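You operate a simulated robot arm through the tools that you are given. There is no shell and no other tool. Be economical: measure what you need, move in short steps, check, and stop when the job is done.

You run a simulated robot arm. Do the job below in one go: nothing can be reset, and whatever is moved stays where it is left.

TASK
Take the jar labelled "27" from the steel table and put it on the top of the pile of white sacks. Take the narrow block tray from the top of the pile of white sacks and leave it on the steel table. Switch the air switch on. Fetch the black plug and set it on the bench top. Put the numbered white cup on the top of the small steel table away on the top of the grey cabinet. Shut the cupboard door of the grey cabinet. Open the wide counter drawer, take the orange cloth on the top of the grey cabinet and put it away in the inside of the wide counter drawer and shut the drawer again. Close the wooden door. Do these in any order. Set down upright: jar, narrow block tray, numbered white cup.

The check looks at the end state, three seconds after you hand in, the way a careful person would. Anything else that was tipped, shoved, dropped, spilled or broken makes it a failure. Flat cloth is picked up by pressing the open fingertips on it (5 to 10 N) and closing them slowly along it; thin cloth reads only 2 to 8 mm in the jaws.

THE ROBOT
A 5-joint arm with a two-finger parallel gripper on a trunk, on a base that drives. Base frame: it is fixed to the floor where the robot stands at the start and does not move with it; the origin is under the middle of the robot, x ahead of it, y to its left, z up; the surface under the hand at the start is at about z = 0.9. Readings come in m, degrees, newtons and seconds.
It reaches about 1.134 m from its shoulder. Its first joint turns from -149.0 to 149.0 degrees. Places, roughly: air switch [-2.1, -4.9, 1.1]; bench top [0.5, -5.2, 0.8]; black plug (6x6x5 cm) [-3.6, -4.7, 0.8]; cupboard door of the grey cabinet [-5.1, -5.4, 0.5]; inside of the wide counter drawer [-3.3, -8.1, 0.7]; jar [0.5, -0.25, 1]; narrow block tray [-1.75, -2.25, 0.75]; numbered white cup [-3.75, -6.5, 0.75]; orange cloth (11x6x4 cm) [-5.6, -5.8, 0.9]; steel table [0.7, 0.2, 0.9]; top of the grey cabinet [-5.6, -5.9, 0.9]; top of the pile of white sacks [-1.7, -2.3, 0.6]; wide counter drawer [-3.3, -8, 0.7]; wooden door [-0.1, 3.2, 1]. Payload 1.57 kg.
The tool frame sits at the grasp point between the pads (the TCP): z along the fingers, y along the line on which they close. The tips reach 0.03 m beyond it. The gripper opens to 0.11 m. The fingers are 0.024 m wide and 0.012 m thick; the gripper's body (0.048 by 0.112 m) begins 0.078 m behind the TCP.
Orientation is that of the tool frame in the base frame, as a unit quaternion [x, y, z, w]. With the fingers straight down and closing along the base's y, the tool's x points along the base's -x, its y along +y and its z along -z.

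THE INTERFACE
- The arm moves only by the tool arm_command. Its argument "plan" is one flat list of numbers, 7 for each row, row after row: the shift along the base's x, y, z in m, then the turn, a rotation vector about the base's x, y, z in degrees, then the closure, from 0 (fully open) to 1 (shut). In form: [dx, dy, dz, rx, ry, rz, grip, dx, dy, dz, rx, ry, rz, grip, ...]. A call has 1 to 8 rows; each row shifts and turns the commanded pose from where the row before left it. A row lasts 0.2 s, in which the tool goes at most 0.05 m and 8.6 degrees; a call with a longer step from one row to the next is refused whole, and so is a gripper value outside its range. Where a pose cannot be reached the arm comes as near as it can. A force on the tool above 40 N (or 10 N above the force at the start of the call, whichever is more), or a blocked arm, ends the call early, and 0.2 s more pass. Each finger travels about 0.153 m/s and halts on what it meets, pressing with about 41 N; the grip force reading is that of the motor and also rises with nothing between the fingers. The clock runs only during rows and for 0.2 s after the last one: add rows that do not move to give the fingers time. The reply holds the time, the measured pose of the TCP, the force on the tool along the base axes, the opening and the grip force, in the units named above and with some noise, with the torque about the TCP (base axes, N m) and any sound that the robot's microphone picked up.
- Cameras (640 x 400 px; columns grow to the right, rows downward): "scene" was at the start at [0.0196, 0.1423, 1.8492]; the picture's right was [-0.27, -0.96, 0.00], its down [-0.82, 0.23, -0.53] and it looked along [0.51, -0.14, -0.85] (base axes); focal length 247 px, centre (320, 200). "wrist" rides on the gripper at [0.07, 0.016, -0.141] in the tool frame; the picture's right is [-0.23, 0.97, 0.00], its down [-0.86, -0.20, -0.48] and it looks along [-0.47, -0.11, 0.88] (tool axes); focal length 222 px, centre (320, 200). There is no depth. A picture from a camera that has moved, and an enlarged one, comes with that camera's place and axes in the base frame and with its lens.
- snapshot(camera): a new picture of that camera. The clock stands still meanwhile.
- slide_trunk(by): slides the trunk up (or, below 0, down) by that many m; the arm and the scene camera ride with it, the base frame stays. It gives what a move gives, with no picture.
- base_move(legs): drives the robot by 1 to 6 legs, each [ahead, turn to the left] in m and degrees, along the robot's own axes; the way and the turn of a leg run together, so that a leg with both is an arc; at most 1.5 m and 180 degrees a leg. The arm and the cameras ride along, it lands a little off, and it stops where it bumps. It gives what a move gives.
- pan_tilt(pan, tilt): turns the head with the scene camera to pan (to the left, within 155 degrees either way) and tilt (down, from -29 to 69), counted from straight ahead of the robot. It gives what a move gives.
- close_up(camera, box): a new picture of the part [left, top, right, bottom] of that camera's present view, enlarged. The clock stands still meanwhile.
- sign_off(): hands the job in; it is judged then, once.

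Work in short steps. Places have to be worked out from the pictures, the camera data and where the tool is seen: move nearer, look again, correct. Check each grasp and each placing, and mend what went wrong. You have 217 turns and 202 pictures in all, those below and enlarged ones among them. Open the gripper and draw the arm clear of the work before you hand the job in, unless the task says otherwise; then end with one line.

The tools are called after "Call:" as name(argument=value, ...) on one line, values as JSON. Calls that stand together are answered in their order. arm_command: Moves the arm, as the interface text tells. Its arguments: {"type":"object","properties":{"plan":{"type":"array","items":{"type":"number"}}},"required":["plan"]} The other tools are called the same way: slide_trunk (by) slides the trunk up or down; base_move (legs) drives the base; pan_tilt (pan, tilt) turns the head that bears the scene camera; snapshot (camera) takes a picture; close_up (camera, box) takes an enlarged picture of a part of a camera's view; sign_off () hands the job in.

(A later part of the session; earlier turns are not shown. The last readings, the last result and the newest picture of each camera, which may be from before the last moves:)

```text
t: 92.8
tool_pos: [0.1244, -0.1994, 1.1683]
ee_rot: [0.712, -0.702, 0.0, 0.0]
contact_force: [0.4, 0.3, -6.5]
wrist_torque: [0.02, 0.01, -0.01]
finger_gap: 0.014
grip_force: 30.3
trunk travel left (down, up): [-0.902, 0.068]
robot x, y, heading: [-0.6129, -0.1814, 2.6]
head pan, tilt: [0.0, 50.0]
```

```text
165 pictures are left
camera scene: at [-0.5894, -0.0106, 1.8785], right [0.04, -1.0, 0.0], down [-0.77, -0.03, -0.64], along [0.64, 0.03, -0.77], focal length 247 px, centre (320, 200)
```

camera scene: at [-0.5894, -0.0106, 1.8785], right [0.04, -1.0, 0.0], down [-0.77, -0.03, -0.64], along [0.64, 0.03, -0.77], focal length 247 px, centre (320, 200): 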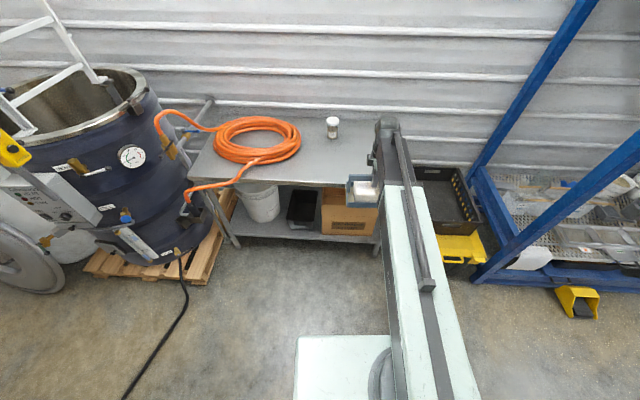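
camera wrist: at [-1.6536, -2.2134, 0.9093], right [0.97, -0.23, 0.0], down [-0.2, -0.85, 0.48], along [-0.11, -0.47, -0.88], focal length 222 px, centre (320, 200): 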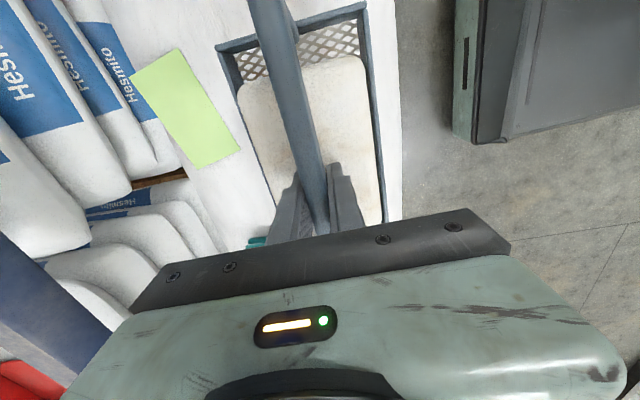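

I drive 0.38 m ahead, straightening the heading, to bring the tray over the table.

Call:
base_move(legs=[[0, -2], [0.37, 0]])

Call:
snapshot(camera="wrist")

Call:
snapshot(camera="scene")

```text
t: 95.6
tool_pos: [0.4942, -0.2272, 1.1675]
ee_rot: [-0.698, 0.716, 0.002, 0.0]
contact_force: [0.8, -0.1, -6.5]
wrist_torque: [0.0, -0.01, 0.01]
finger_gap: 0.0139
grip_force: 29.8
trunk travel left (down, up): [-0.902, 0.068]
robot x, y, heading: [-0.2427, -0.1826, 0.2]
head pan, tilt: [0.0, 50.0]
```

```text
164 pictures are left
camera wrist: at [0.4751, -0.2958, 1.3089], right [-0.97, 0.25, 0.0], down [0.22, 0.85, 0.48], along [0.12, 0.46, -0.88], focal length 222 px, centre (320, 200)
```

wrist: 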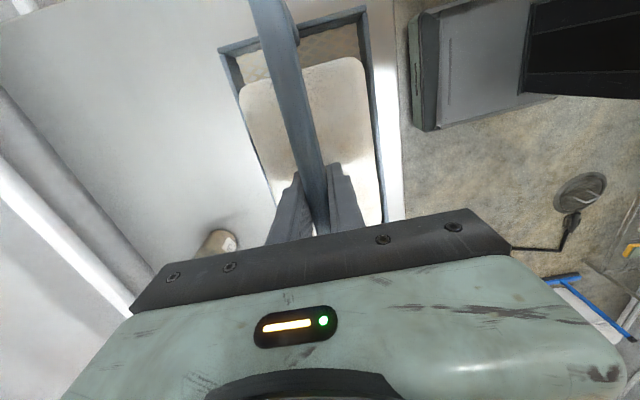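

```text
163 pictures are left
camera scene: at [-0.2127, -0.01, 1.8786], right [0.0, -1.0, 0.0], down [-0.77, 0.0, -0.64], along [0.64, 0.0, -0.77], focal length 247 px, centre (320, 200)
```

scene: 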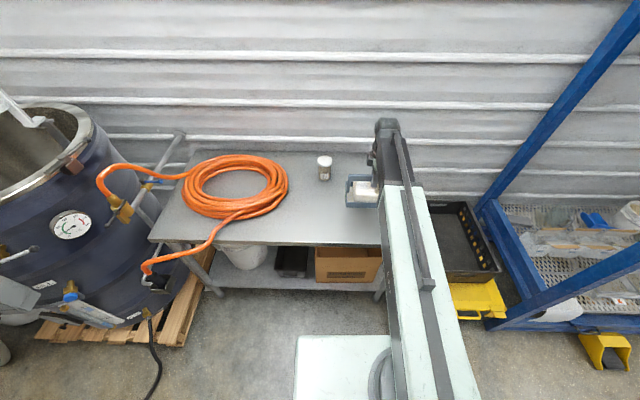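

The table corner is at about (0.355, -0.47), so this spot is well on. I move 3 cm forward and lower.

Call:
arm_command(plan=[0.03, 0, 0, 0, 0, 0, 1])

Call:
slide_trunk(by=-0.14)

Call:
slide_trunk(by=-0.03)

Call:
snapshot(camera="wrist")

Call:
close_up(camera="scene", box=[280, 120, 480, 245])

```text
t: 96.0
tool_pos: [0.5232, -0.2258, 1.168]
ee_rot: [-0.699, 0.715, 0.001, 0.0]
contact_force: [0.4, 0.8, -6.4]
wrist_torque: [0.01, 0.06, 0.03]
finger_gap: 0.0139
grip_force: 30.1
trunk travel left (down, up): [-0.902, 0.068]
robot x, y, heading: [-0.2422, -0.1779, -0.1]
head pan, tilt: [0.0, 50.0]
```

```text
t: 97.6
tool_pos: [0.5222, -0.2273, 1.0288]
ee_rot: [-0.698, 0.716, 0.001, 0.0]
contact_force: [-0.4, 0.1, -6.4]
wrist_torque: [0.01, 0.0, 0.01]
finger_gap: 0.0139
grip_force: 29.9
trunk travel left (down, up): [-0.762, 0.208]
robot x, y, heading: [-0.2475, -0.1787, -0.0]
head pan, tilt: [0.0, 50.0]
```

```text
t: 98.3
tool_pos: [0.5205, -0.2268, 1.0021]
ee_rot: [-0.699, 0.715, 0.0, 0.0]
contact_force: [0.6, 1.3, 35.9]
wrist_torque: [0.0, 0.53, 0.02]
finger_gap: 0.0138
grip_force: 30.0
trunk travel left (down, up): [-0.733, 0.237]
robot x, y, heading: [-0.2441, -0.1779, 0.3]
head pan, tilt: [0.0, 50.0]
stopped: the force on the tool passed its limit at 174 N (the readings are from after the stop); the commanded pose is now the measured one
```

```text
162 pictures are left
camera wrist: at [0.5006, -0.2962, 1.1427], right [-0.97, 0.25, 0.0], down [0.22, 0.85, 0.48], along [0.12, 0.46, -0.88], focal length 222 px, centre (320, 200)
```

wrist: 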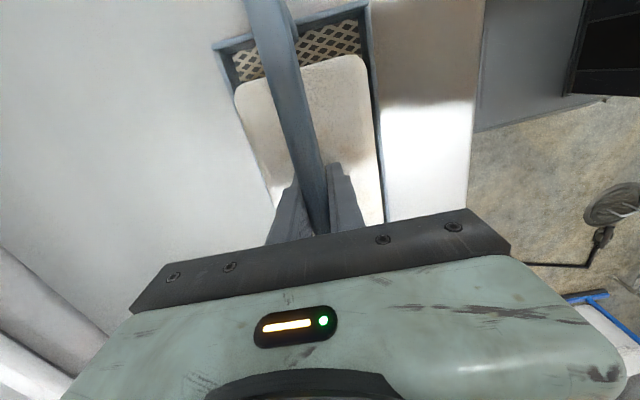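

```text
3.20 times, centred on (380, 182) of scene
camera zoom: at [-0.2187, -0.0096, 1.7097], right [0.0, -1.0, 0.0], down [-0.76, 0.0, -0.64], along [0.64, 0.0, -0.76], focal length 791 px, centre (128, 256)
```

zoom: 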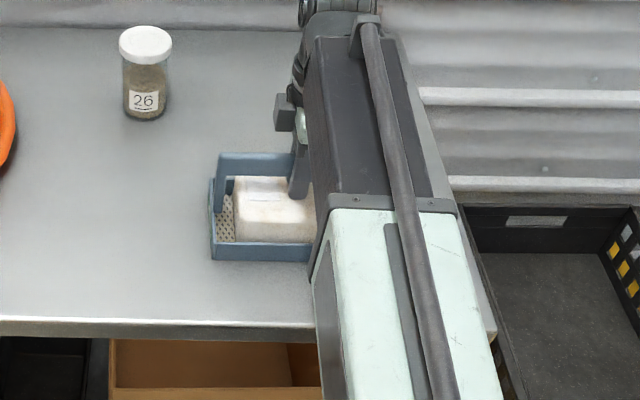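

It's down on the table. I open the fingers and raise straight up.

Call:
arm_command(plan=[0, 0, 0, 0, 0, 0, 0.85, 0, 0, 0, 0, 0, 0, 0.7, 0, 0, 0, 0, 0, 0, 0.4, 0, 0, 0, 0, 0, 0, 0.3])

Call:
slide_trunk(by=0.15)

Call:
snapshot(camera="wrist")

Call:
close_up(camera="scene", box=[280, 120, 480, 245])

```text
t: 99.1
tool_pos: [0.5232, -0.2285, 1.0023]
ee_rot: [-0.699, 0.715, -0.005, 0.005]
contact_force: [17.9, -0.4, 57.7]
wrist_torque: [-0.04, 1.14, 0.06]
finger_gap: 0.0491
grip_force: 0.1
trunk travel left (down, up): [-0.733, 0.237]
robot x, y, heading: [-0.2445, -0.178, 0.1]
head pan, tilt: [0.0, 50.0]
stopped in row 3: the force on the tool passed its limit at 100 N (the readings are from after the stop); the commanded pose is now the measured one
```

```text
t: 100.8
tool_pos: [0.5253, -0.2277, 1.1497]
ee_rot: [-0.698, 0.716, -0.001, 0.003]
contact_force: [-0.3, -0.3, 0.0]
wrist_torque: [0.02, 0.0, -0.02]
finger_gap: 0.0659
grip_force: 0.0
trunk travel left (down, up): [-0.883, 0.087]
robot x, y, heading: [-0.2432, -0.1798, -0.1]
head pan, tilt: [0.0, 50.0]
```

```text
160 pictures are left
camera wrist: at [0.5049, -0.2965, 1.2902], right [-0.97, 0.25, -0.01], down [0.22, 0.85, 0.48], along [0.13, 0.46, -0.88], focal length 222 px, centre (320, 200)
```

wrist: 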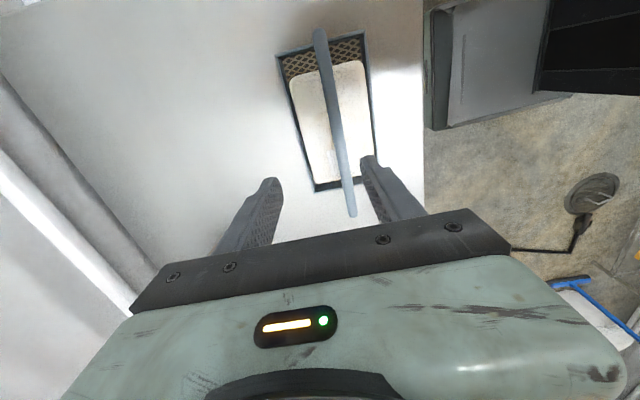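

```text
3.20 times, centred on (380, 182) of scene
camera zoom: at [-0.2143, -0.0099, 1.8592], right [0.0, -1.0, 0.0], down [-0.77, 0.0, -0.64], along [0.64, 0.0, -0.77], focal length 791 px, centre (128, 256)
```

zoom: 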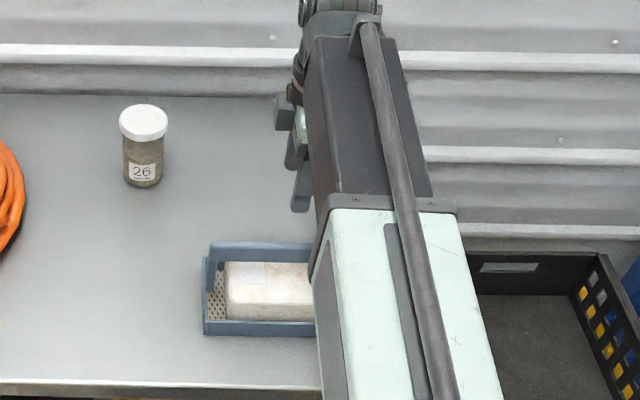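

The tray is upright on the table. I back off and look at the wooden door on the left.

Call:
base_move(legs=[[-0.4, 0]])

Call:
pan_tilt(pan=80, tilt=20)

Call:
snapshot(camera="scene")

```text
t: 103.2
tool_pos: [0.1363, -0.228, 1.15]
ee_rot: [-0.699, 0.715, -0.002, 0.003]
contact_force: [-0.8, -0.1, -0.1]
wrist_torque: [0.01, 0.02, -0.01]
finger_gap: 0.0662
grip_force: 0.0
trunk travel left (down, up): [-0.883, 0.087]
robot x, y, heading: [-0.6321, -0.1794, -0.1]
head pan, tilt: [0.0, 50.0]
```

```text
t: 104.8
tool_pos: [0.1374, -0.2293, 1.1489]
ee_rot: [-0.699, 0.715, -0.002, 0.003]
contact_force: [-0.9, -0.8, -0.8]
wrist_torque: [0.0, 0.0, 0.03]
finger_gap: 0.0659
grip_force: 0.1
trunk travel left (down, up): [-0.883, 0.087]
robot x, y, heading: [-0.6285, -0.1827, -0.1]
head pan, tilt: [80.0, 20.0]
```

```text
158 pictures are left
camera scene: at [-0.6626, 0.0806, 1.9048], right [0.99, -0.17, 0.0], down [-0.06, -0.34, -0.94], along [0.16, 0.93, -0.34], focal length 247 px, centre (320, 200)
```

scene: 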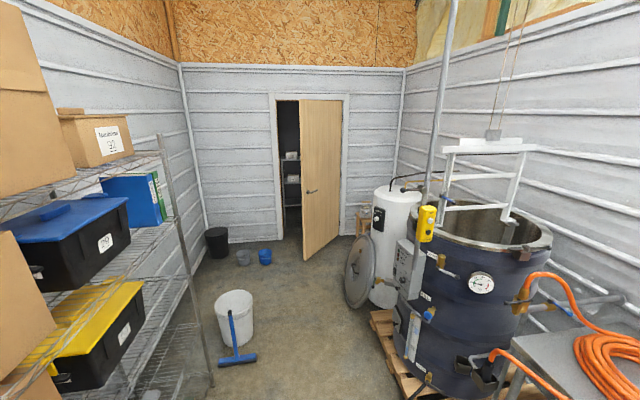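

The door is hinged on the right and stands about 45° open into the room, and I must push its free edge (about (-0.38, 2.9)) to the wall at y 3.5. I drive up the clear lane near x -0.38.

Call:
base_move(legs=[[0, 77], [1.05, 0], [0, 13], [0.6, 0]])

Call:
pan_tilt(pan=0, tilt=25)

Call:
snapshot(camera="scene")

```text
t: 117.2
tool_pos: [-0.3534, 2.1974, 1.1494]
ee_rot: [1.0, -0.009, -0.001, -0.003]
contact_force: [0.2, 0.5, 0.2]
wrist_torque: [0.01, 0.02, -0.04]
finger_gap: 0.0662
grip_force: 0.1
trunk travel left (down, up): [-0.883, 0.087]
robot x, y, heading: [-0.401, 1.4251, 90.6]
head pan, tilt: [80.0, 20.0]
```

```text
t: 118.8
tool_pos: [-0.3536, 2.1979, 1.1497]
ee_rot: [1.0, -0.01, -0.001, -0.003]
contact_force: [0.2, 0.1, -0.3]
wrist_torque: [-0.02, -0.03, 0.0]
finger_gap: 0.0659
grip_force: 0.0
trunk travel left (down, up): [-0.883, 0.087]
robot x, y, heading: [-0.3981, 1.4287, 90.8]
head pan, tilt: [0.0, 25.0]
```

```text
157 pictures are left
camera scene: at [-0.5725, 1.4733, 1.8968], right [1.0, 0.01, 0.0], down [0.0, -0.42, -0.91], along [-0.01, 0.91, -0.42], focal length 247 px, centre (320, 200)
```

scene: 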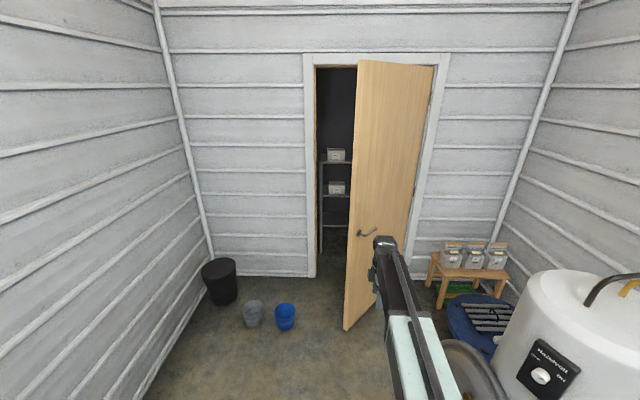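

I tilt the tool to point horizontally forward, closed, at z ≈ 1.15 (above the handle at z 0.97).

Call:
arm_command(plan=[0, 0.03, 0, 8.2, 0, 0, 1, 0, 0.03, 0, 8.2, 0, 0, 1, 0, 0.03, 0, 8.2, 0, 0, 1, 0, 0.03, 0, 8.2, 0, 0, 1, 0, 0.03, 0, 8.2, 0, 0, 1, 0, 0.03, 0, 8.2, 0, 0, 1, 0, 0.03, 0, 8.2, 0, 0, 1, 0, 0.03, 0, 8.2, 0, 0, 1])

Call:
arm_command(plan=[0, 0.03, 0, 8.2, 0, 0, 1, 0, 0.03, 0, 8.2, 0, 0, 1, 0, 0.03, 0, 8.2, 0, 0, 1])

Call:
snapshot(camera="scene")

```text
t: 120.6
tool_pos: [-0.3555, 2.4382, 1.2909]
ee_rot: [0.839, -0.008, -0.006, -0.545]
contact_force: [-0.7, 0.0, 0.5]
wrist_torque: [0.02, 0.02, -0.02]
finger_gap: 0.0001
grip_force: 21.0
out of reach, approached as far as the arm can: row 2, 3, 4, 5, 6, 7, 8
trunk travel left (down, up): [-0.883, 0.087]
robot x, y, heading: [-0.4003, 1.433, 90.6]
head pan, tilt: [0.0, 25.0]
```

```text
t: 121.4
tool_pos: [-0.3542, 2.5195, 1.3791]
ee_rot: [0.717, -0.007, -0.009, -0.696]
contact_force: [-0.2, -1.0, -0.1]
wrist_torque: [0.05, 0.0, -0.03]
finger_gap: 0.0001
grip_force: 21.2
out of reach, approached as far as the arm can: row 1, 2, 3
trunk travel left (down, up): [-0.883, 0.087]
robot x, y, heading: [-0.4009, 1.43, 90.8]
head pan, tilt: [0.0, 25.0]
```

```text
156 pictures are left
camera scene: at [-0.5725, 1.4734, 1.8967], right [1.0, 0.01, 0.0], down [0.0, -0.42, -0.91], along [-0.01, 0.91, -0.42], focal length 247 px, centre (320, 200)
```

scene: 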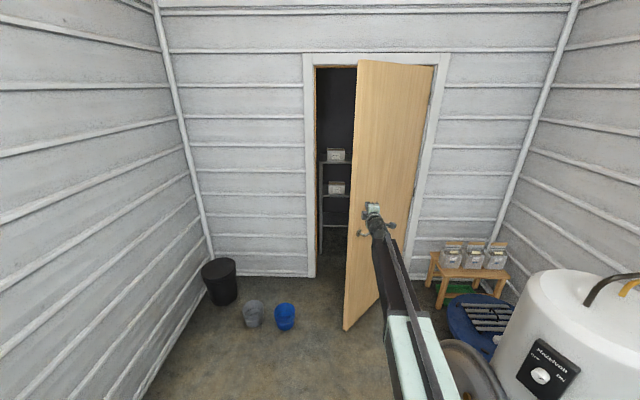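

I lower the trunk 0.2 m and shift 9 cm right to meet the door inboard of its edge. Then I approach.

Call:
slide_trunk(by=-0.2)

Call:
arm_command(plan=[0.045, 0, 0, 0, 0, 0, 1, 0.045, 0, 0, 0, 0, 0, 1])

Call:
base_move(legs=[[0.33, 0]])

Call:
snapshot(camera="scene")

```text
t: 123.5
tool_pos: [-0.3547, 2.5192, 1.1802]
ee_rot: [0.719, -0.005, -0.01, -0.695]
contact_force: [0.3, -0.5, -0.3]
wrist_torque: [-0.01, 0.02, 0.0]
finger_gap: 0.0
grip_force: 20.8
trunk travel left (down, up): [-0.683, 0.287]
robot x, y, heading: [-0.3976, 1.4266, 90.9]
head pan, tilt: [0.0, 25.0]
```

```text
t: 124.1
tool_pos: [-0.2643, 2.5195, 1.18]
ee_rot: [0.719, -0.006, -0.01, -0.695]
contact_force: [-0.3, 0.0, 0.2]
wrist_torque: [0.0, 0.03, 0.01]
finger_gap: 0.0
grip_force: 20.9
trunk travel left (down, up): [-0.683, 0.287]
robot x, y, heading: [-0.3998, 1.4284, 90.7]
head pan, tilt: [0.0, 25.0]
```

```text
t: 126.3
tool_pos: [-0.2703, 2.8556, 1.1803]
ee_rot: [0.718, -0.005, -0.01, -0.696]
contact_force: [0.3, 0.0, 0.3]
wrist_torque: [0.02, 0.01, 0.02]
finger_gap: 0.0002
grip_force: 21.8
trunk travel left (down, up): [-0.683, 0.287]
robot x, y, heading: [-0.4018, 1.7654, 90.5]
head pan, tilt: [0.0, 25.0]
```

```text
155 pictures are left
camera scene: at [-0.5762, 1.808, 1.6967], right [1.0, 0.01, 0.0], down [0.01, -0.42, -0.91], along [-0.01, 0.91, -0.42], focal length 247 px, centre (320, 200)
```

scene: 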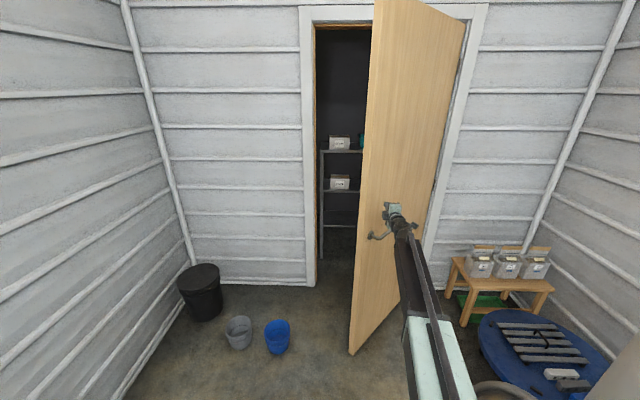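

The arm is nearly stretched, so I push with slow short base drives.

Call:
base_move(legs=[[0.2, 0]])

Call:
base_move(legs=[[0.15, 0]])

Call:
snapshot(camera="scene")

```text
t: 127.9
tool_pos: [-0.2732, 3.0562, 1.1791]
ee_rot: [0.719, -0.004, -0.01, -0.695]
contact_force: [1.5, -0.3, 0.0]
wrist_torque: [-0.01, 0.01, 0.03]
finger_gap: 0.0003
grip_force: 21.3
trunk travel left (down, up): [-0.683, 0.287]
robot x, y, heading: [-0.4067, 1.9646, 90.8]
head pan, tilt: [0.0, 25.0]
```

```text
t: 129.3
tool_pos: [-0.2758, 3.2054, 1.1794]
ee_rot: [0.719, -0.005, -0.011, -0.695]
contact_force: [0.7, -1.2, -0.3]
wrist_torque: [-0.02, -0.01, 0.0]
finger_gap: 0.0002
grip_force: 21.2
trunk travel left (down, up): [-0.683, 0.287]
robot x, y, heading: [-0.4075, 2.1129, 90.7]
head pan, tilt: [0.0, 25.0]
```

```text
154 pictures are left
camera scene: at [-0.5808, 2.1574, 1.6967], right [1.0, 0.01, 0.0], down [0.01, -0.42, -0.91], along [-0.01, 0.91, -0.42], focal length 247 px, centre (320, 200)
```

scene: 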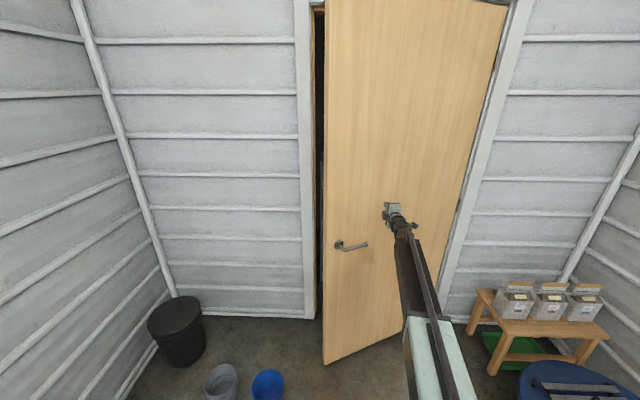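

The door swings freely, so I keep pushing in small steps.

Call:
base_move(legs=[[0.1, 0]])

Call:
snapshot(camera="scene")

```text
t: 130.4
tool_pos: [-0.2774, 3.3082, 1.1807]
ee_rot: [0.719, -0.004, -0.011, -0.695]
contact_force: [-0.7, 0.1, 0.2]
wrist_torque: [0.0, 0.02, -0.01]
finger_gap: 0.0001
grip_force: 21.8
trunk travel left (down, up): [-0.683, 0.287]
robot x, y, heading: [-0.4081, 2.2184, 90.6]
head pan, tilt: [0.0, 25.0]
```

```text
153 pictures are left
camera scene: at [-0.5824, 2.261, 1.6967], right [1.0, 0.01, 0.0], down [0.01, -0.42, -0.91], along [-0.01, 0.91, -0.42], focal length 247 px, centre (320, 200)
```

scene: 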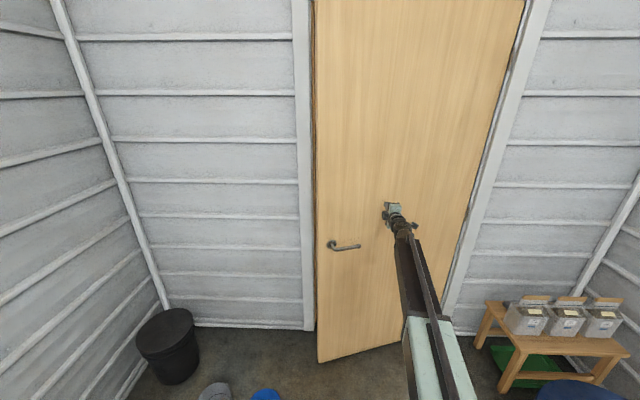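

Almost closed, so I continue in 5 cm steps.

Call:
base_move(legs=[[0.06, 0]])

Call:
base_move(legs=[[0.04, 0]])

Call:
snapshot(camera="scene")

```text
t: 131.4
tool_pos: [-0.2783, 3.3692, 1.1796]
ee_rot: [0.719, -0.004, -0.011, -0.695]
contact_force: [0.3, -0.6, 0.1]
wrist_torque: [0.0, 0.01, 0.01]
finger_gap: 0.0
grip_force: 21.0
trunk travel left (down, up): [-0.683, 0.287]
robot x, y, heading: [-0.4126, 2.28, 90.5]
head pan, tilt: [0.0, 25.0]
```

```text
t: 132.3
tool_pos: [-0.2791, 3.4091, 1.1791]
ee_rot: [0.718, -0.004, -0.01, -0.695]
contact_force: [0.0, -0.1, 0.1]
wrist_torque: [-0.04, 0.02, 0.02]
finger_gap: 0.0004
grip_force: 21.4
trunk travel left (down, up): [-0.683, 0.287]
robot x, y, heading: [-0.4082, 2.32, 90.7]
head pan, tilt: [0.0, 25.0]
```

```text
152 pictures are left
camera scene: at [-0.5839, 2.3627, 1.6967], right [1.0, 0.01, 0.0], down [0.01, -0.42, -0.91], along [-0.01, 0.91, -0.42], focal length 247 px, centre (320, 200)
```

scene: 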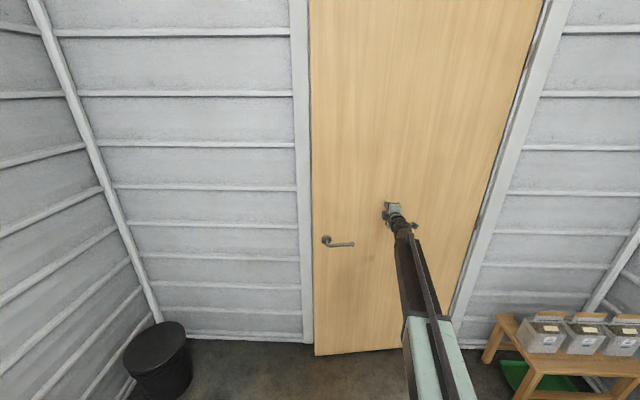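

A bit further until I feel resistance.

Call:
base_move(legs=[[0.03, 0]])

Call:
base_move(legs=[[0.03, 0]])

Call:
snapshot(camera="scene")

```text
t: 133.1
tool_pos: [-0.2797, 3.441, 1.1798]
ee_rot: [0.719, -0.005, -0.01, -0.695]
contact_force: [-0.1, -0.2, 0.6]
wrist_torque: [-0.01, -0.02, 0.04]
finger_gap: 0.0
grip_force: 20.7
trunk travel left (down, up): [-0.683, 0.287]
robot x, y, heading: [-0.4135, 2.3473, 90.6]
head pan, tilt: [0.0, 25.0]
```

```text
t: 134.0
tool_pos: [-0.2811, 3.4722, 1.1797]
ee_rot: [0.719, -0.004, -0.01, -0.695]
contact_force: [1.4, -0.1, 0.2]
wrist_torque: [0.0, 0.0, -0.02]
finger_gap: 0.0
grip_force: 21.3
trunk travel left (down, up): [-0.683, 0.287]
robot x, y, heading: [-0.4123, 2.3769, 90.7]
head pan, tilt: [0.0, 25.0]
```

```text
151 pictures are left
camera scene: at [-0.5847, 2.4237, 1.6967], right [1.0, 0.01, 0.0], down [0.01, -0.42, -0.91], along [-0.01, 0.91, -0.42], focal length 247 px, centre (320, 200)
```

scene: 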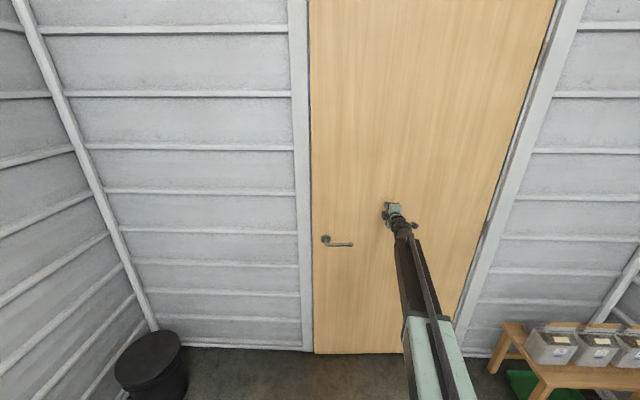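

It looks flush now, and I press 2 cm more to be sure it is latched.

Call:
base_move(legs=[[0.02, 0]])

Call:
base_move(legs=[[0.02, 0]])

Call:
close_up(camera="scene", box=[260, 180, 500, 370])

```text
t: 134.8
tool_pos: [-0.281, 3.4915, 1.1788]
ee_rot: [0.719, -0.004, -0.01, -0.695]
contact_force: [0.2, 0.4, -0.1]
wrist_torque: [0.02, 0.01, 0.02]
finger_gap: 0.0
grip_force: 21.4
trunk travel left (down, up): [-0.683, 0.287]
robot x, y, heading: [-0.409, 2.4011, 90.9]
head pan, tilt: [0.0, 25.0]
```

```text
t: 135.6
tool_pos: [-0.28, 3.5124, 1.1792]
ee_rot: [0.719, -0.004, -0.011, -0.695]
contact_force: [-0.4, 0.1, -0.3]
wrist_torque: [-0.01, 0.0, -0.02]
finger_gap: 0.0001
grip_force: 21.5
trunk travel left (down, up): [-0.683, 0.287]
robot x, y, heading: [-0.4147, 2.4196, 90.9]
head pan, tilt: [0.0, 25.0]
```

```text
2.11 times, centred on (380, 275) of scene
camera zoom: at [-0.5853, 2.4642, 1.6967], right [1.0, 0.01, 0.0], down [0.01, -0.42, -0.91], along [-0.01, 0.91, -0.42], focal length 520 px, centre (194, 42)
```

zoom: 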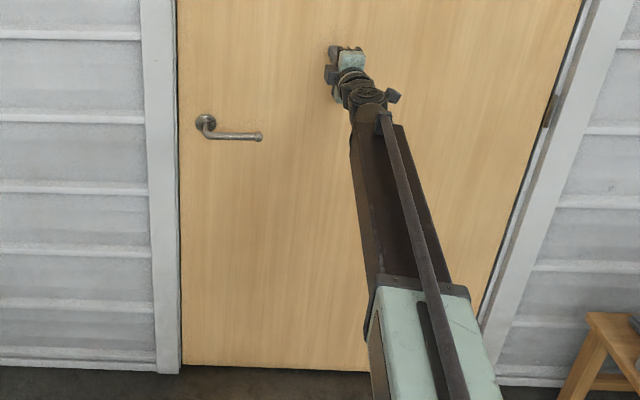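

Still no resistance, so I keep going in 2 cm steps.

Call:
base_move(legs=[[0.02, 0]])

Call:
base_move(legs=[[0.02, 0]])

Call:
close_up(camera="scene", box=[260, 180, 500, 370])

```text
t: 136.4
tool_pos: [-0.2808, 3.5274, 1.1799]
ee_rot: [0.719, -0.004, -0.011, -0.695]
contact_force: [0.2, -0.3, -0.1]
wrist_torque: [0.01, -0.02, 0.02]
finger_gap: 0.0
grip_force: 21.0
trunk travel left (down, up): [-0.683, 0.287]
robot x, y, heading: [-0.4151, 2.4392, 90.8]
head pan, tilt: [0.0, 25.0]
stopped in leg 1: the force on the tool passed its limit at 71 N (the readings are from after the stop); the commanded pose is now the measured one
```

```text
t: 137.1
tool_pos: [-0.2811, 3.5263, 1.1804]
ee_rot: [0.719, -0.002, -0.012, -0.695]
contact_force: [-0.8, -8.5, 1.0]
wrist_torque: [0.14, -0.02, -0.09]
finger_gap: 0.0001
grip_force: 21.2
trunk travel left (down, up): [-0.683, 0.287]
robot x, y, heading: [-0.4122, 2.4446, 90.6]
head pan, tilt: [0.0, 25.0]
stopped in leg 1: the force on the tool passed its limit at 87 N (the readings are from after the stop); the commanded pose is now the measured one
```

```text
2.11 times, centred on (380, 275) of scene
camera zoom: at [-0.5858, 2.4825, 1.697], right [1.0, 0.01, 0.0], down [0.01, -0.42, -0.91], along [-0.01, 0.91, -0.42], focal length 520 px, centre (194, 42)
```

zoom: 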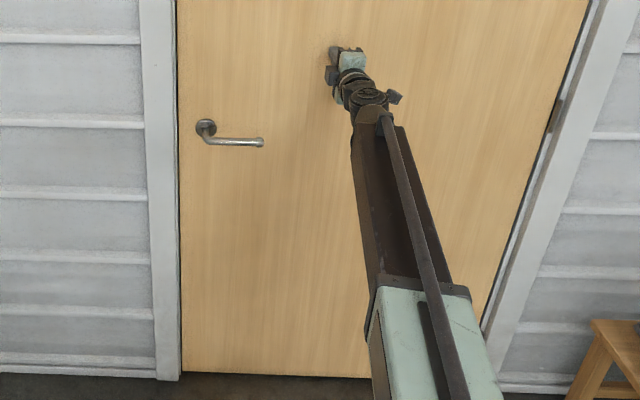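

The door is hard against its stop, i.e. closed. I back off 1.2 m and check that it stays shut.

Call:
base_move(legs=[[-1.2, 0]])

Call:
snapshot(camera="scene")

```text
t: 143.1
tool_pos: [-0.269, 2.3548, 1.1789]
ee_rot: [0.719, 0.001, -0.015, -0.695]
contact_force: [0.0, -0.2, 0.3]
wrist_torque: [0.01, 0.03, 0.02]
finger_gap: 0.0003
grip_force: 21.7
trunk travel left (down, up): [-0.683, 0.287]
robot x, y, heading: [-0.3908, 1.2645, 91.5]
head pan, tilt: [0.0, 25.0]
```

```text
148 pictures are left
camera scene: at [-0.5637, 1.3084, 1.6967], right [1.0, 0.02, 0.0], down [0.01, -0.42, -0.91], along [-0.02, 0.91, -0.42], focal length 247 px, centre (320, 200)
```

scene: 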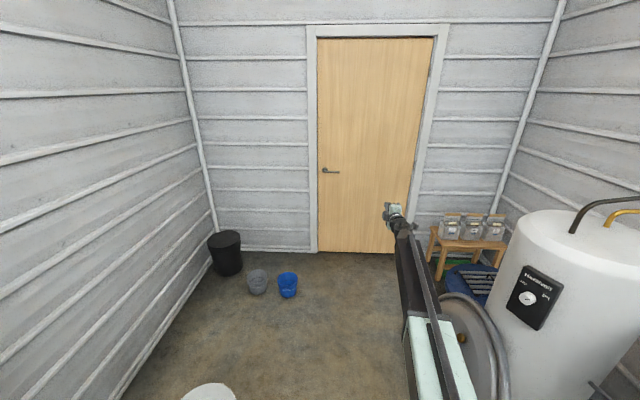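

The door stays shut. I fold the tool back to pointing down and raise the trunk.

Call:
arm_command(plan=[0, -0.03, 0, -8.2, 0, 0, 1, 0, -0.03, 0, -8.2, 0, 0, 1, 0, -0.03, 0, -8.2, 0, 0, 1, 0, -0.03, 0, -8.2, 0, 0, 1, 0, -0.03, 0, -8.2, 0, 0, 1, 0, -0.03, 0, -8.2, 0, 0, 1, 0, -0.03, 0, -8.2, 0, 0, 1, 0, -0.03, 0, -8.2, 0, 0, 1])

Call:
arm_command(plan=[-0.03, -0.03, 0, -8.2, 0, 0, 1, -0.03, -0.03, 0, -8.2, 0, 0, 1, -0.03, -0.03, 0, -8, 0, 0, 1, -0.03, -0.03, 0, 0, 0, 0, 1])

Call:
slide_trunk(by=0.2)

Call:
base_move(legs=[[0, -1.5], [-1.4, 0], [-1.0, 0]])

Call:
pan_tilt(pan=150, tilt=25)

Call:
snapshot(camera="scene")

```text
t: 144.9
tool_pos: [-0.2691, 2.1156, 0.9673]
ee_rot: [0.981, -0.008, -0.013, -0.195]
contact_force: [0.6, 1.2, -0.8]
wrist_torque: [0.03, 0.03, -0.01]
finger_gap: 0.0
grip_force: 21.1
out of reach, approached as far as the arm can: row 1, 2, 3, 4, 5, 6, 7, 8
trunk travel left (down, up): [-0.683, 0.287]
robot x, y, heading: [-0.3923, 1.2668, 91.5]
head pan, tilt: [0.0, 25.0]
```

```text
t: 145.9
tool_pos: [-0.3905, 1.9954, 0.9485]
ee_rot: [1.0, -0.01, -0.01, 0.018]
contact_force: [0.4, 1.2, 0.3]
wrist_torque: [0.0, 0.02, -0.04]
finger_gap: 0.0
grip_force: 21.4
out of reach, approached as far as the arm can: row 1, 2
trunk travel left (down, up): [-0.683, 0.287]
robot x, y, heading: [-0.3931, 1.2707, 91.3]
head pan, tilt: [0.0, 25.0]
```

```text
t: 148.1
tool_pos: [-0.3898, 1.9943, 1.1495]
ee_rot: [1.0, -0.01, -0.011, 0.017]
contact_force: [-0.1, 0.2, 0.2]
wrist_torque: [0.03, 0.0, 0.02]
finger_gap: 0.0
grip_force: 21.5
trunk travel left (down, up): [-0.883, 0.087]
robot x, y, heading: [-0.3923, 1.2676, 91.1]
head pan, tilt: [0.0, 25.0]
```

```text
t: 160.3
tool_pos: [-0.3733, -0.4227, 1.1508]
ee_rot: [1.0, -0.014, -0.011, 0.018]
contact_force: [0.2, 0.7, -0.4]
wrist_torque: [0.02, 0.0, 0.01]
finger_gap: 0.0
grip_force: 21.1
trunk travel left (down, up): [-0.883, 0.087]
robot x, y, heading: [-0.3821, -1.1522, 90.8]
head pan, tilt: [0.0, 25.0]
```

```text
t: 162.6
tool_pos: [-0.3738, -0.4241, 1.1496]
ee_rot: [1.0, -0.014, -0.011, 0.017]
contact_force: [-0.4, 0.6, 0.6]
wrist_torque: [-0.03, 0.01, -0.02]
finger_gap: 0.0
grip_force: 21.2
trunk travel left (down, up): [-0.883, 0.087]
robot x, y, heading: [-0.3826, -1.1509, 90.9]
head pan, tilt: [150.0, 25.0]
```

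```text
147 pictures are left
camera scene: at [-0.5978, -1.2812, 1.8968], right [-0.87, 0.49, 0.0], down [0.21, 0.37, -0.91], along [-0.44, -0.79, -0.42], focal length 247 px, centre (320, 200)
```

scene: 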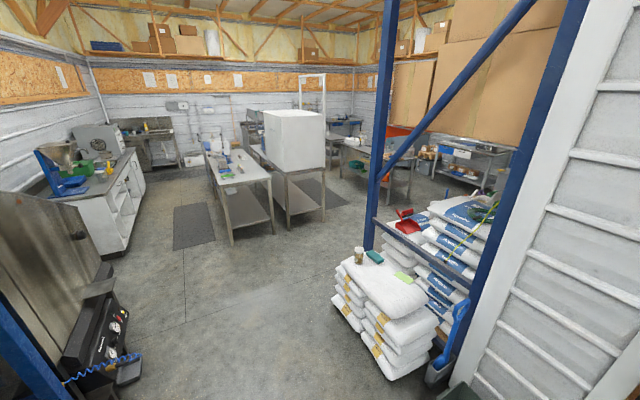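

I turn to face south via the west side and drive down the aisle to survey.

Call:
base_move(legs=[[0, 165], [1.4, 0]])

Call:
pan_tilt(pan=-30, tilt=20)

Call:
snapshot(camera="scene")

Call:
pan_tilt(pan=45, tilt=20)

Call:
snapshot(camera="scene")

```text
t: 176.6
tool_pos: [-1.0221, -3.2524, 1.149]
ee_rot: [0.168, 0.986, 0.016, 0.013]
contact_force: [-0.6, 0.0, 0.7]
wrist_torque: [0.01, 0.02, -0.02]
finger_gap: 0.0
grip_force: 21.3
trunk travel left (down, up): [-0.883, 0.087]
robot x, y, heading: [-0.797, -2.5583, -106.9]
head pan, tilt: [150.0, 25.0]
```

```text
t: 179.3
tool_pos: [-1.0226, -3.2516, 1.1489]
ee_rot: [0.168, 0.986, 0.015, 0.014]
contact_force: [0.6, -1.1, 0.3]
wrist_torque: [-0.01, -0.01, 0.04]
finger_gap: 0.0001
grip_force: 21.3
trunk travel left (down, up): [-0.883, 0.087]
robot x, y, heading: [-0.7948, -2.5575, -106.6]
head pan, tilt: [-30.0, 20.0]
```

```text
146 pictures are left
camera scene: at [-0.6898, -2.6301, 1.9048], right [-0.68, 0.73, 0.0], down [0.25, 0.23, -0.94], along [-0.69, -0.64, -0.34], focal length 247 px, centre (320, 200)
```

scene: 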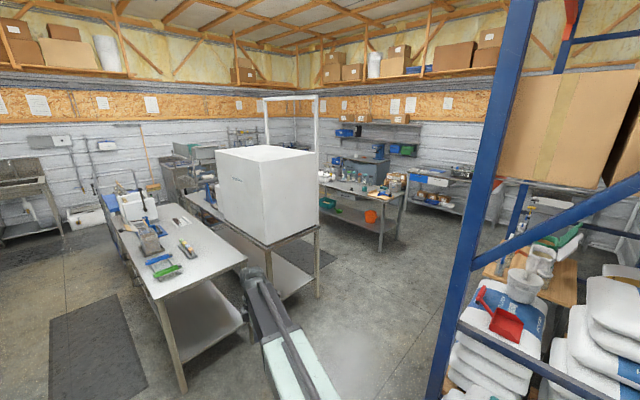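

```text
t: 180.8
tool_pos: [-1.0224, -3.2522, 1.1502]
ee_rot: [0.168, 0.985, 0.016, 0.014]
contact_force: [-0.2, 0.0, 0.2]
wrist_torque: [0.02, 0.02, 0.0]
finger_gap: 0.0
grip_force: 21.1
trunk travel left (down, up): [-0.883, 0.087]
robot x, y, heading: [-0.7937, -2.5615, -106.8]
head pan, tilt: [45.0, 20.0]
```

```text
145 pictures are left
camera scene: at [-0.5781, -2.6486, 1.9048], right [-0.88, -0.47, 0.0], down [-0.16, 0.3, -0.94], along [0.44, -0.83, -0.34], focal length 247 px, centre (320, 200)
```

scene: 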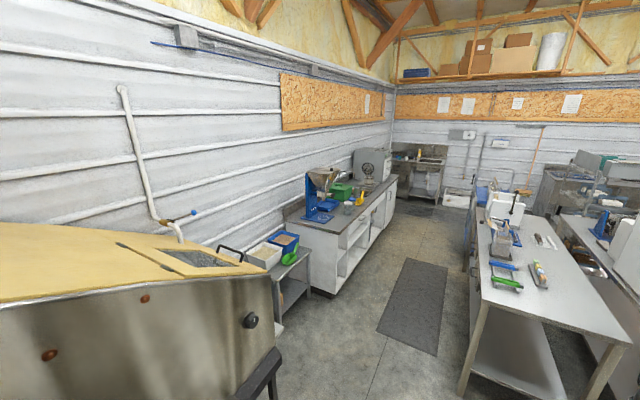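

I zoom on the white machine / air switch area, the plug's table and the bench.

Call:
close_up(camera="scene", box=[270, 150, 400, 230])

Call:
pan_tilt(pan=-20, tilt=20)

Call:
close_up(camera="scene", box=[240, 130, 460, 270])

Call:
close_up(camera="scene", box=[160, 130, 300, 220])

```text
4.92 times, centred on (335, 190) of scene
camera zoom: at [-0.5781, -2.6486, 1.9048], right [-0.88, -0.47, 0.0], down [-0.16, 0.3, -0.94], along [0.44, -0.83, -0.34], focal length 1216 px, centre (246, 249)
```

zoom: 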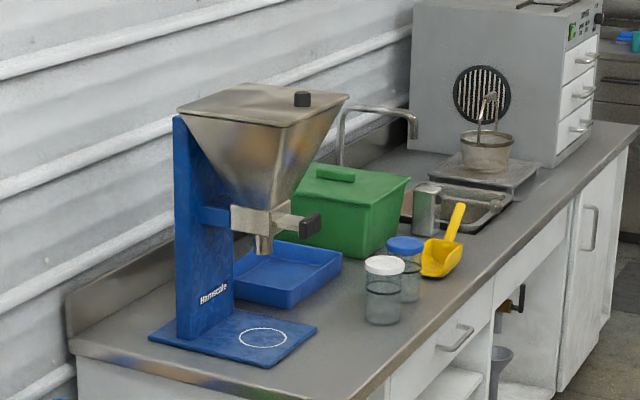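

```text
t: 182.1
tool_pos: [-1.0226, -3.252, 1.1501]
ee_rot: [0.168, 0.986, 0.016, 0.013]
contact_force: [-0.7, 0.5, -0.4]
wrist_torque: [0.02, 0.02, -0.02]
finger_gap: 0.0
grip_force: 21.6
trunk travel left (down, up): [-0.883, 0.087]
robot x, y, heading: [-0.795, -2.5598, -106.8]
head pan, tilt: [-20.0, 20.0]
```

```text
2.86 times, centred on (350, 200) of scene
camera zoom: at [-0.6777, -2.6409, 1.9048], right [-0.8, 0.6, 0.0], down [0.21, 0.27, -0.94], along [-0.56, -0.75, -0.34], focal length 706 px, centre (234, 200)
```

zoom: 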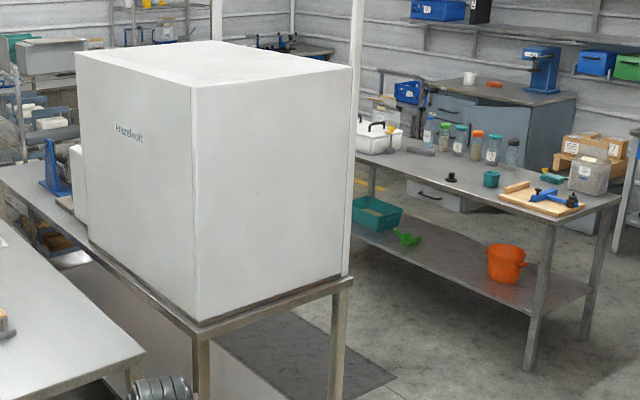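

```text
4.44 times, centred on (230, 175) of scene
camera zoom: at [-0.6777, -2.6409, 1.9048], right [-0.8, 0.6, 0.0], down [0.21, 0.27, -0.94], along [-0.56, -0.75, -0.34], focal length 1098 px, centre (720, 311)
```

zoom: 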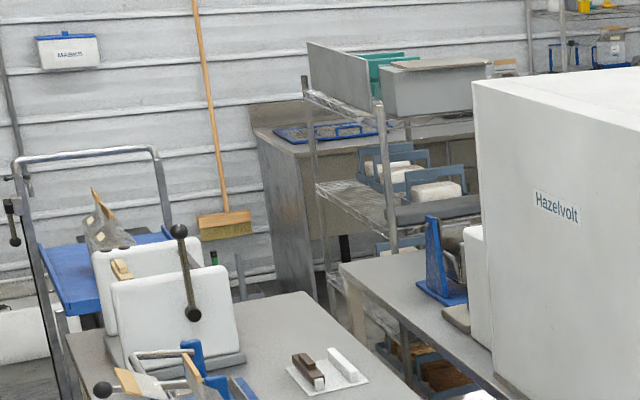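

The "Hazelvolt" machine spans about x -1.72..-2.35, y -4.2..-5.05, and the plug (about (-3.5, -4.63)) is on the bench west of it. I drive west around the machine to look at its other sides.

Call:
base_move(legs=[[0, -33], [1.1, 0], [0, -40], [1.15, 0]])

Call:
pan_tilt(pan=80, tilt=25)

Call:
snapshot(camera="scene")

Call:
pan_tilt(pan=20, tilt=25)

Call:
snapshot(camera="scene")

```text
t: 196.8
tool_pos: [-3.5401, -3.2178, 1.1501]
ee_rot: [0.733, 0.68, 0.004, 0.02]
contact_force: [0.1, -0.1, 0.8]
wrist_torque: [0.05, -0.02, -0.04]
finger_gap: 0.0001
grip_force: 21.7
trunk travel left (down, up): [-0.883, 0.087]
robot x, y, heading: [-2.8134, -3.2582, 178.2]
head pan, tilt: [-20.0, 20.0]
```

```text
t: 198.6
tool_pos: [-3.5398, -3.2176, 1.1494]
ee_rot: [0.733, 0.68, 0.004, 0.02]
contact_force: [0.8, 0.1, 0.0]
wrist_torque: [0.0, 0.02, 0.06]
finger_gap: 0.0
grip_force: 21.3
trunk travel left (down, up): [-0.883, 0.087]
robot x, y, heading: [-2.8129, -3.2565, 178.4]
head pan, tilt: [80.0, 25.0]
```

```text
141 pictures are left
camera scene: at [-2.7921, -3.5204, 1.8968], right [-0.98, 0.2, 0.0], down [0.08, 0.41, -0.91], along [-0.18, -0.89, -0.42], focal length 247 px, centre (320, 200)
```

scene: 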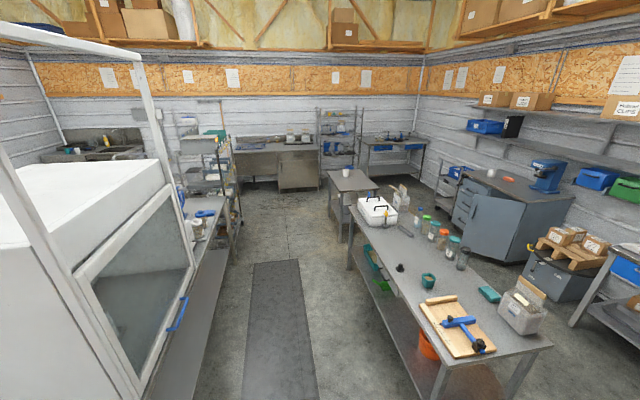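

```text
t: 199.9
tool_pos: [-3.5407, -3.2173, 1.1498]
ee_rot: [0.733, 0.68, 0.005, 0.02]
contact_force: [-0.2, -0.1, 0.8]
wrist_torque: [0.0, 0.02, 0.02]
finger_gap: 0.0004
grip_force: 20.9
trunk travel left (down, up): [-0.883, 0.087]
robot x, y, heading: [-2.8108, -3.2584, 178.7]
head pan, tilt: [20.0, 25.0]
```

```text
140 pictures are left
camera scene: at [-2.8609, -3.4594, 1.8967], right [-0.32, 0.95, 0.0], down [0.4, 0.13, -0.91], along [-0.86, -0.29, -0.42], focal length 247 px, centre (320, 200)
```

scene: 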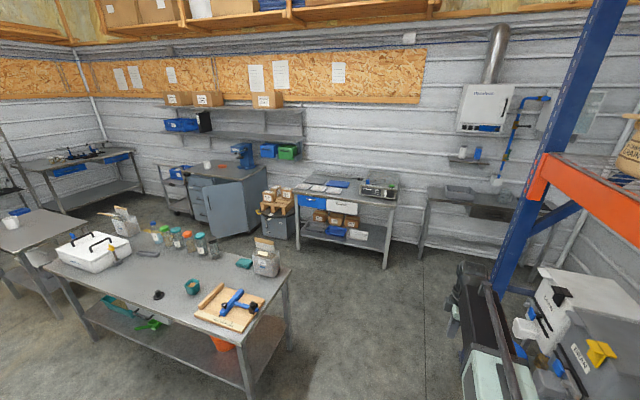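

The machine's front (with a glass sash) faces west. I zoom in on it and on the first grey cabinet/cup/drawer.

Call:
pan_tilt(pan=95, tilt=25)

Call:
snapshot(camera="scene")

Call:
close_up(camera="scene", box=[200, 100, 400, 225])

```text
t: 201.3
tool_pos: [-3.5399, -3.2171, 1.1496]
ee_rot: [0.733, 0.68, 0.005, 0.02]
contact_force: [-0.1, -0.1, 0.2]
wrist_torque: [-0.01, 0.01, -0.01]
finger_gap: 0.0
grip_force: 20.8
trunk travel left (down, up): [-0.883, 0.087]
robot x, y, heading: [-2.8155, -3.2559, 178.6]
head pan, tilt: [95.0, 25.0]
```

```text
139 pictures are left
camera scene: at [-2.7681, -3.5221, 1.8968], right [-1.0, -0.06, 0.0], down [-0.03, 0.42, -0.91], along [0.05, -0.9, -0.42], focal length 247 px, centre (320, 200)
```

scene: 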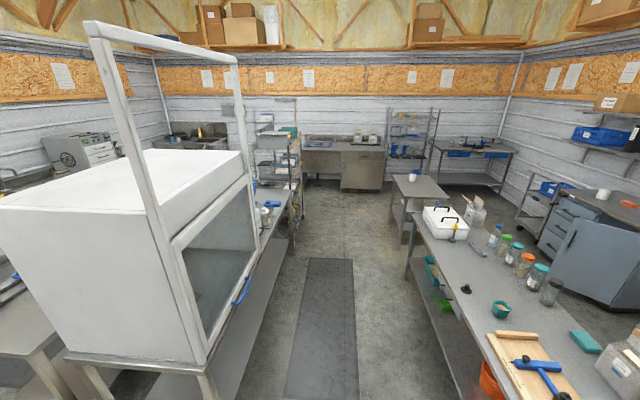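

```text
3.20 times, centred on (300, 162) of scene
camera zoom: at [-2.7681, -3.5221, 1.8968], right [-1.0, -0.06, 0.0], down [-0.03, 0.42, -0.91], along [0.05, -0.9, -0.42], focal length 791 px, centre (384, 320)
```

zoom: 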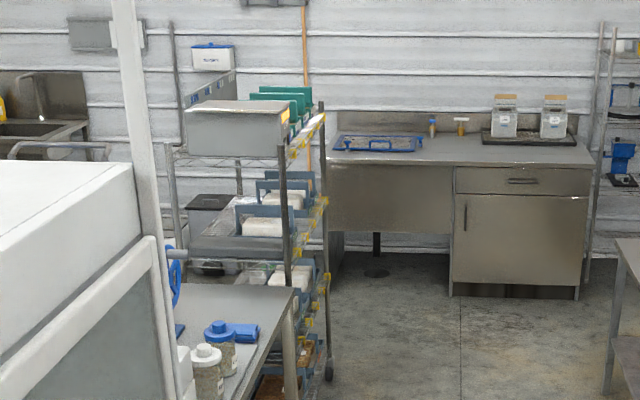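

I turn south and go down the aisle to look into the machine's front.

Call:
base_move(legs=[[0, 88], [0.9, -4], [0.6, 6]])

Call:
pan_tilt(pan=75, tilt=30)

Call:
snapshot(camera="scene")

```text
t: 212.9
tool_pos: [-2.9305, -5.4921, 1.1484]
ee_rot: [0.03, 0.999, 0.017, 0.011]
contact_force: [1.0, -0.7, -0.1]
wrist_torque: [0.01, 0.02, -0.01]
finger_gap: 0.0
grip_force: 21.0
trunk travel left (down, up): [-0.883, 0.087]
robot x, y, heading: [-2.9019, -4.7622, -90.3]
head pan, tilt: [95.0, 25.0]
```

```text
t: 213.7
tool_pos: [-2.9304, -5.4902, 1.1496]
ee_rot: [0.029, 0.999, 0.018, 0.011]
contact_force: [0.6, 0.1, 0.3]
wrist_torque: [0.02, 0.0, 0.02]
finger_gap: 0.0001
grip_force: 21.1
trunk travel left (down, up): [-0.883, 0.087]
robot x, y, heading: [-2.9034, -4.7639, -90.0]
head pan, tilt: [75.0, 30.0]
```

```text
137 pictures are left
camera scene: at [-2.6488, -4.7428, 1.8888], right [-0.26, -0.97, 0.0], down [-0.48, 0.13, -0.87], along [0.84, -0.23, -0.5], focal length 247 px, centre (320, 200)
```

scene: 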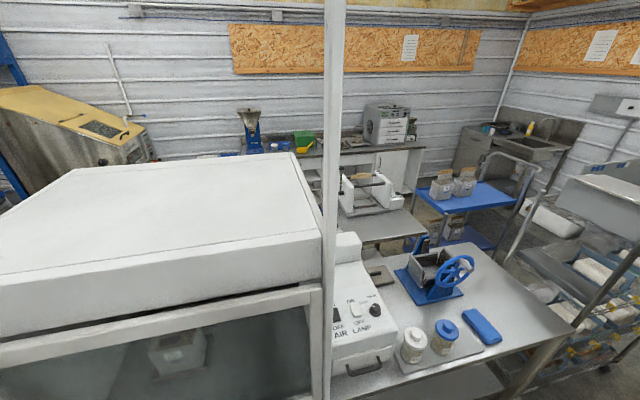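

There's a control box with "AIR" and "LAMP" switches next to the cabinet. I zoom in.

Call:
close_up(camera="scene", box=[310, 270, 420, 370])

```text
4.00 times, centred on (365, 320) of scene
camera zoom: at [-2.6488, -4.7428, 1.8888], right [-0.26, -0.97, 0.0], down [-0.48, 0.13, -0.87], along [0.84, -0.23, -0.5], focal length 988 px, centre (140, -280)
```

zoom: 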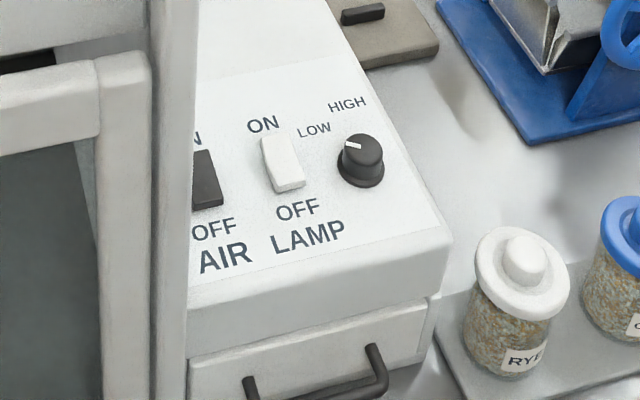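

AIR is the dark rocker at about (-2.127, -4.949, 1.1), just beside a tall white post. I go further south so the arm reaches it clear of the post.

Call:
base_move(legs=[[0.85, 0]])

Call:
pan_tilt(pan=125, tilt=40)

Call:
snapshot(camera="scene")

```text
t: 218.2
tool_pos: [-2.9546, -6.3406, 1.1483]
ee_rot: [0.039, 0.999, 0.017, 0.011]
contact_force: [0.3, 0.4, 1.3]
wrist_torque: [-0.02, -0.03, -0.01]
finger_gap: 0.0
grip_force: 22.0
trunk travel left (down, up): [-0.883, 0.087]
robot x, y, heading: [-2.9161, -5.6127, -91.2]
head pan, tilt: [75.0, 30.0]
```

```text
t: 219.4
tool_pos: [-2.9548, -6.3408, 1.1506]
ee_rot: [0.039, 0.999, 0.016, 0.011]
contact_force: [-0.3, -0.6, -1.0]
wrist_torque: [0.04, 0.01, 0.02]
finger_gap: 0.0001
grip_force: 21.2
trunk travel left (down, up): [-0.883, 0.087]
robot x, y, heading: [-2.9165, -5.6128, -91.4]
head pan, tilt: [125.0, 40.0]
```

```text
135 pictures are left
camera scene: at [-2.6753, -5.5259, 1.8734], right [0.55, -0.83, 0.0], down [-0.54, -0.36, -0.77], along [0.64, 0.42, -0.64], focal length 247 px, centre (320, 200)
```

scene: 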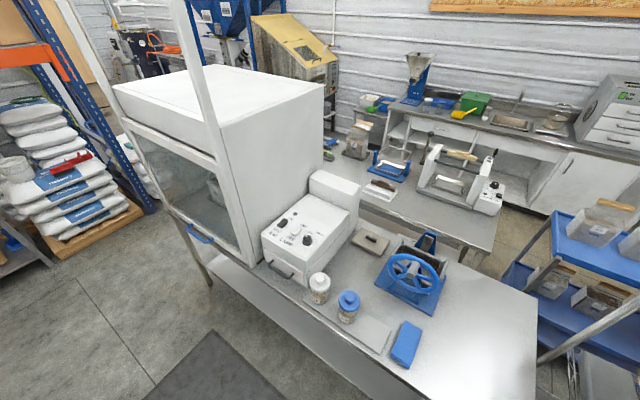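

Call:
close_up(camera="scene", box=[255, 190, 335, 280])

```text
4.44 times, centred on (295, 235) of scene
camera zoom: at [-2.6753, -5.5259, 1.8734], right [0.55, -0.83, 0.0], down [-0.54, -0.36, -0.77], along [0.64, 0.42, -0.64], focal length 1098 px, centre (431, 44)
```

zoom: 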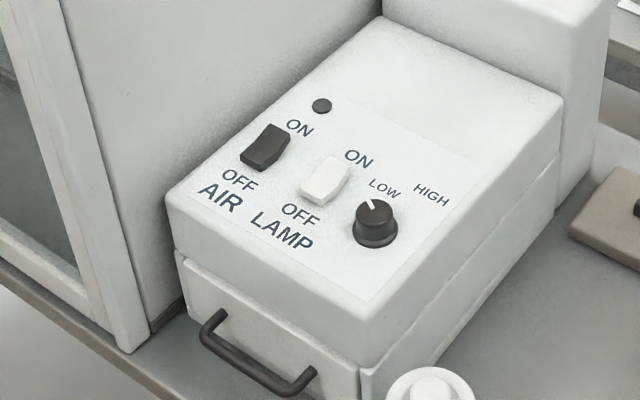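

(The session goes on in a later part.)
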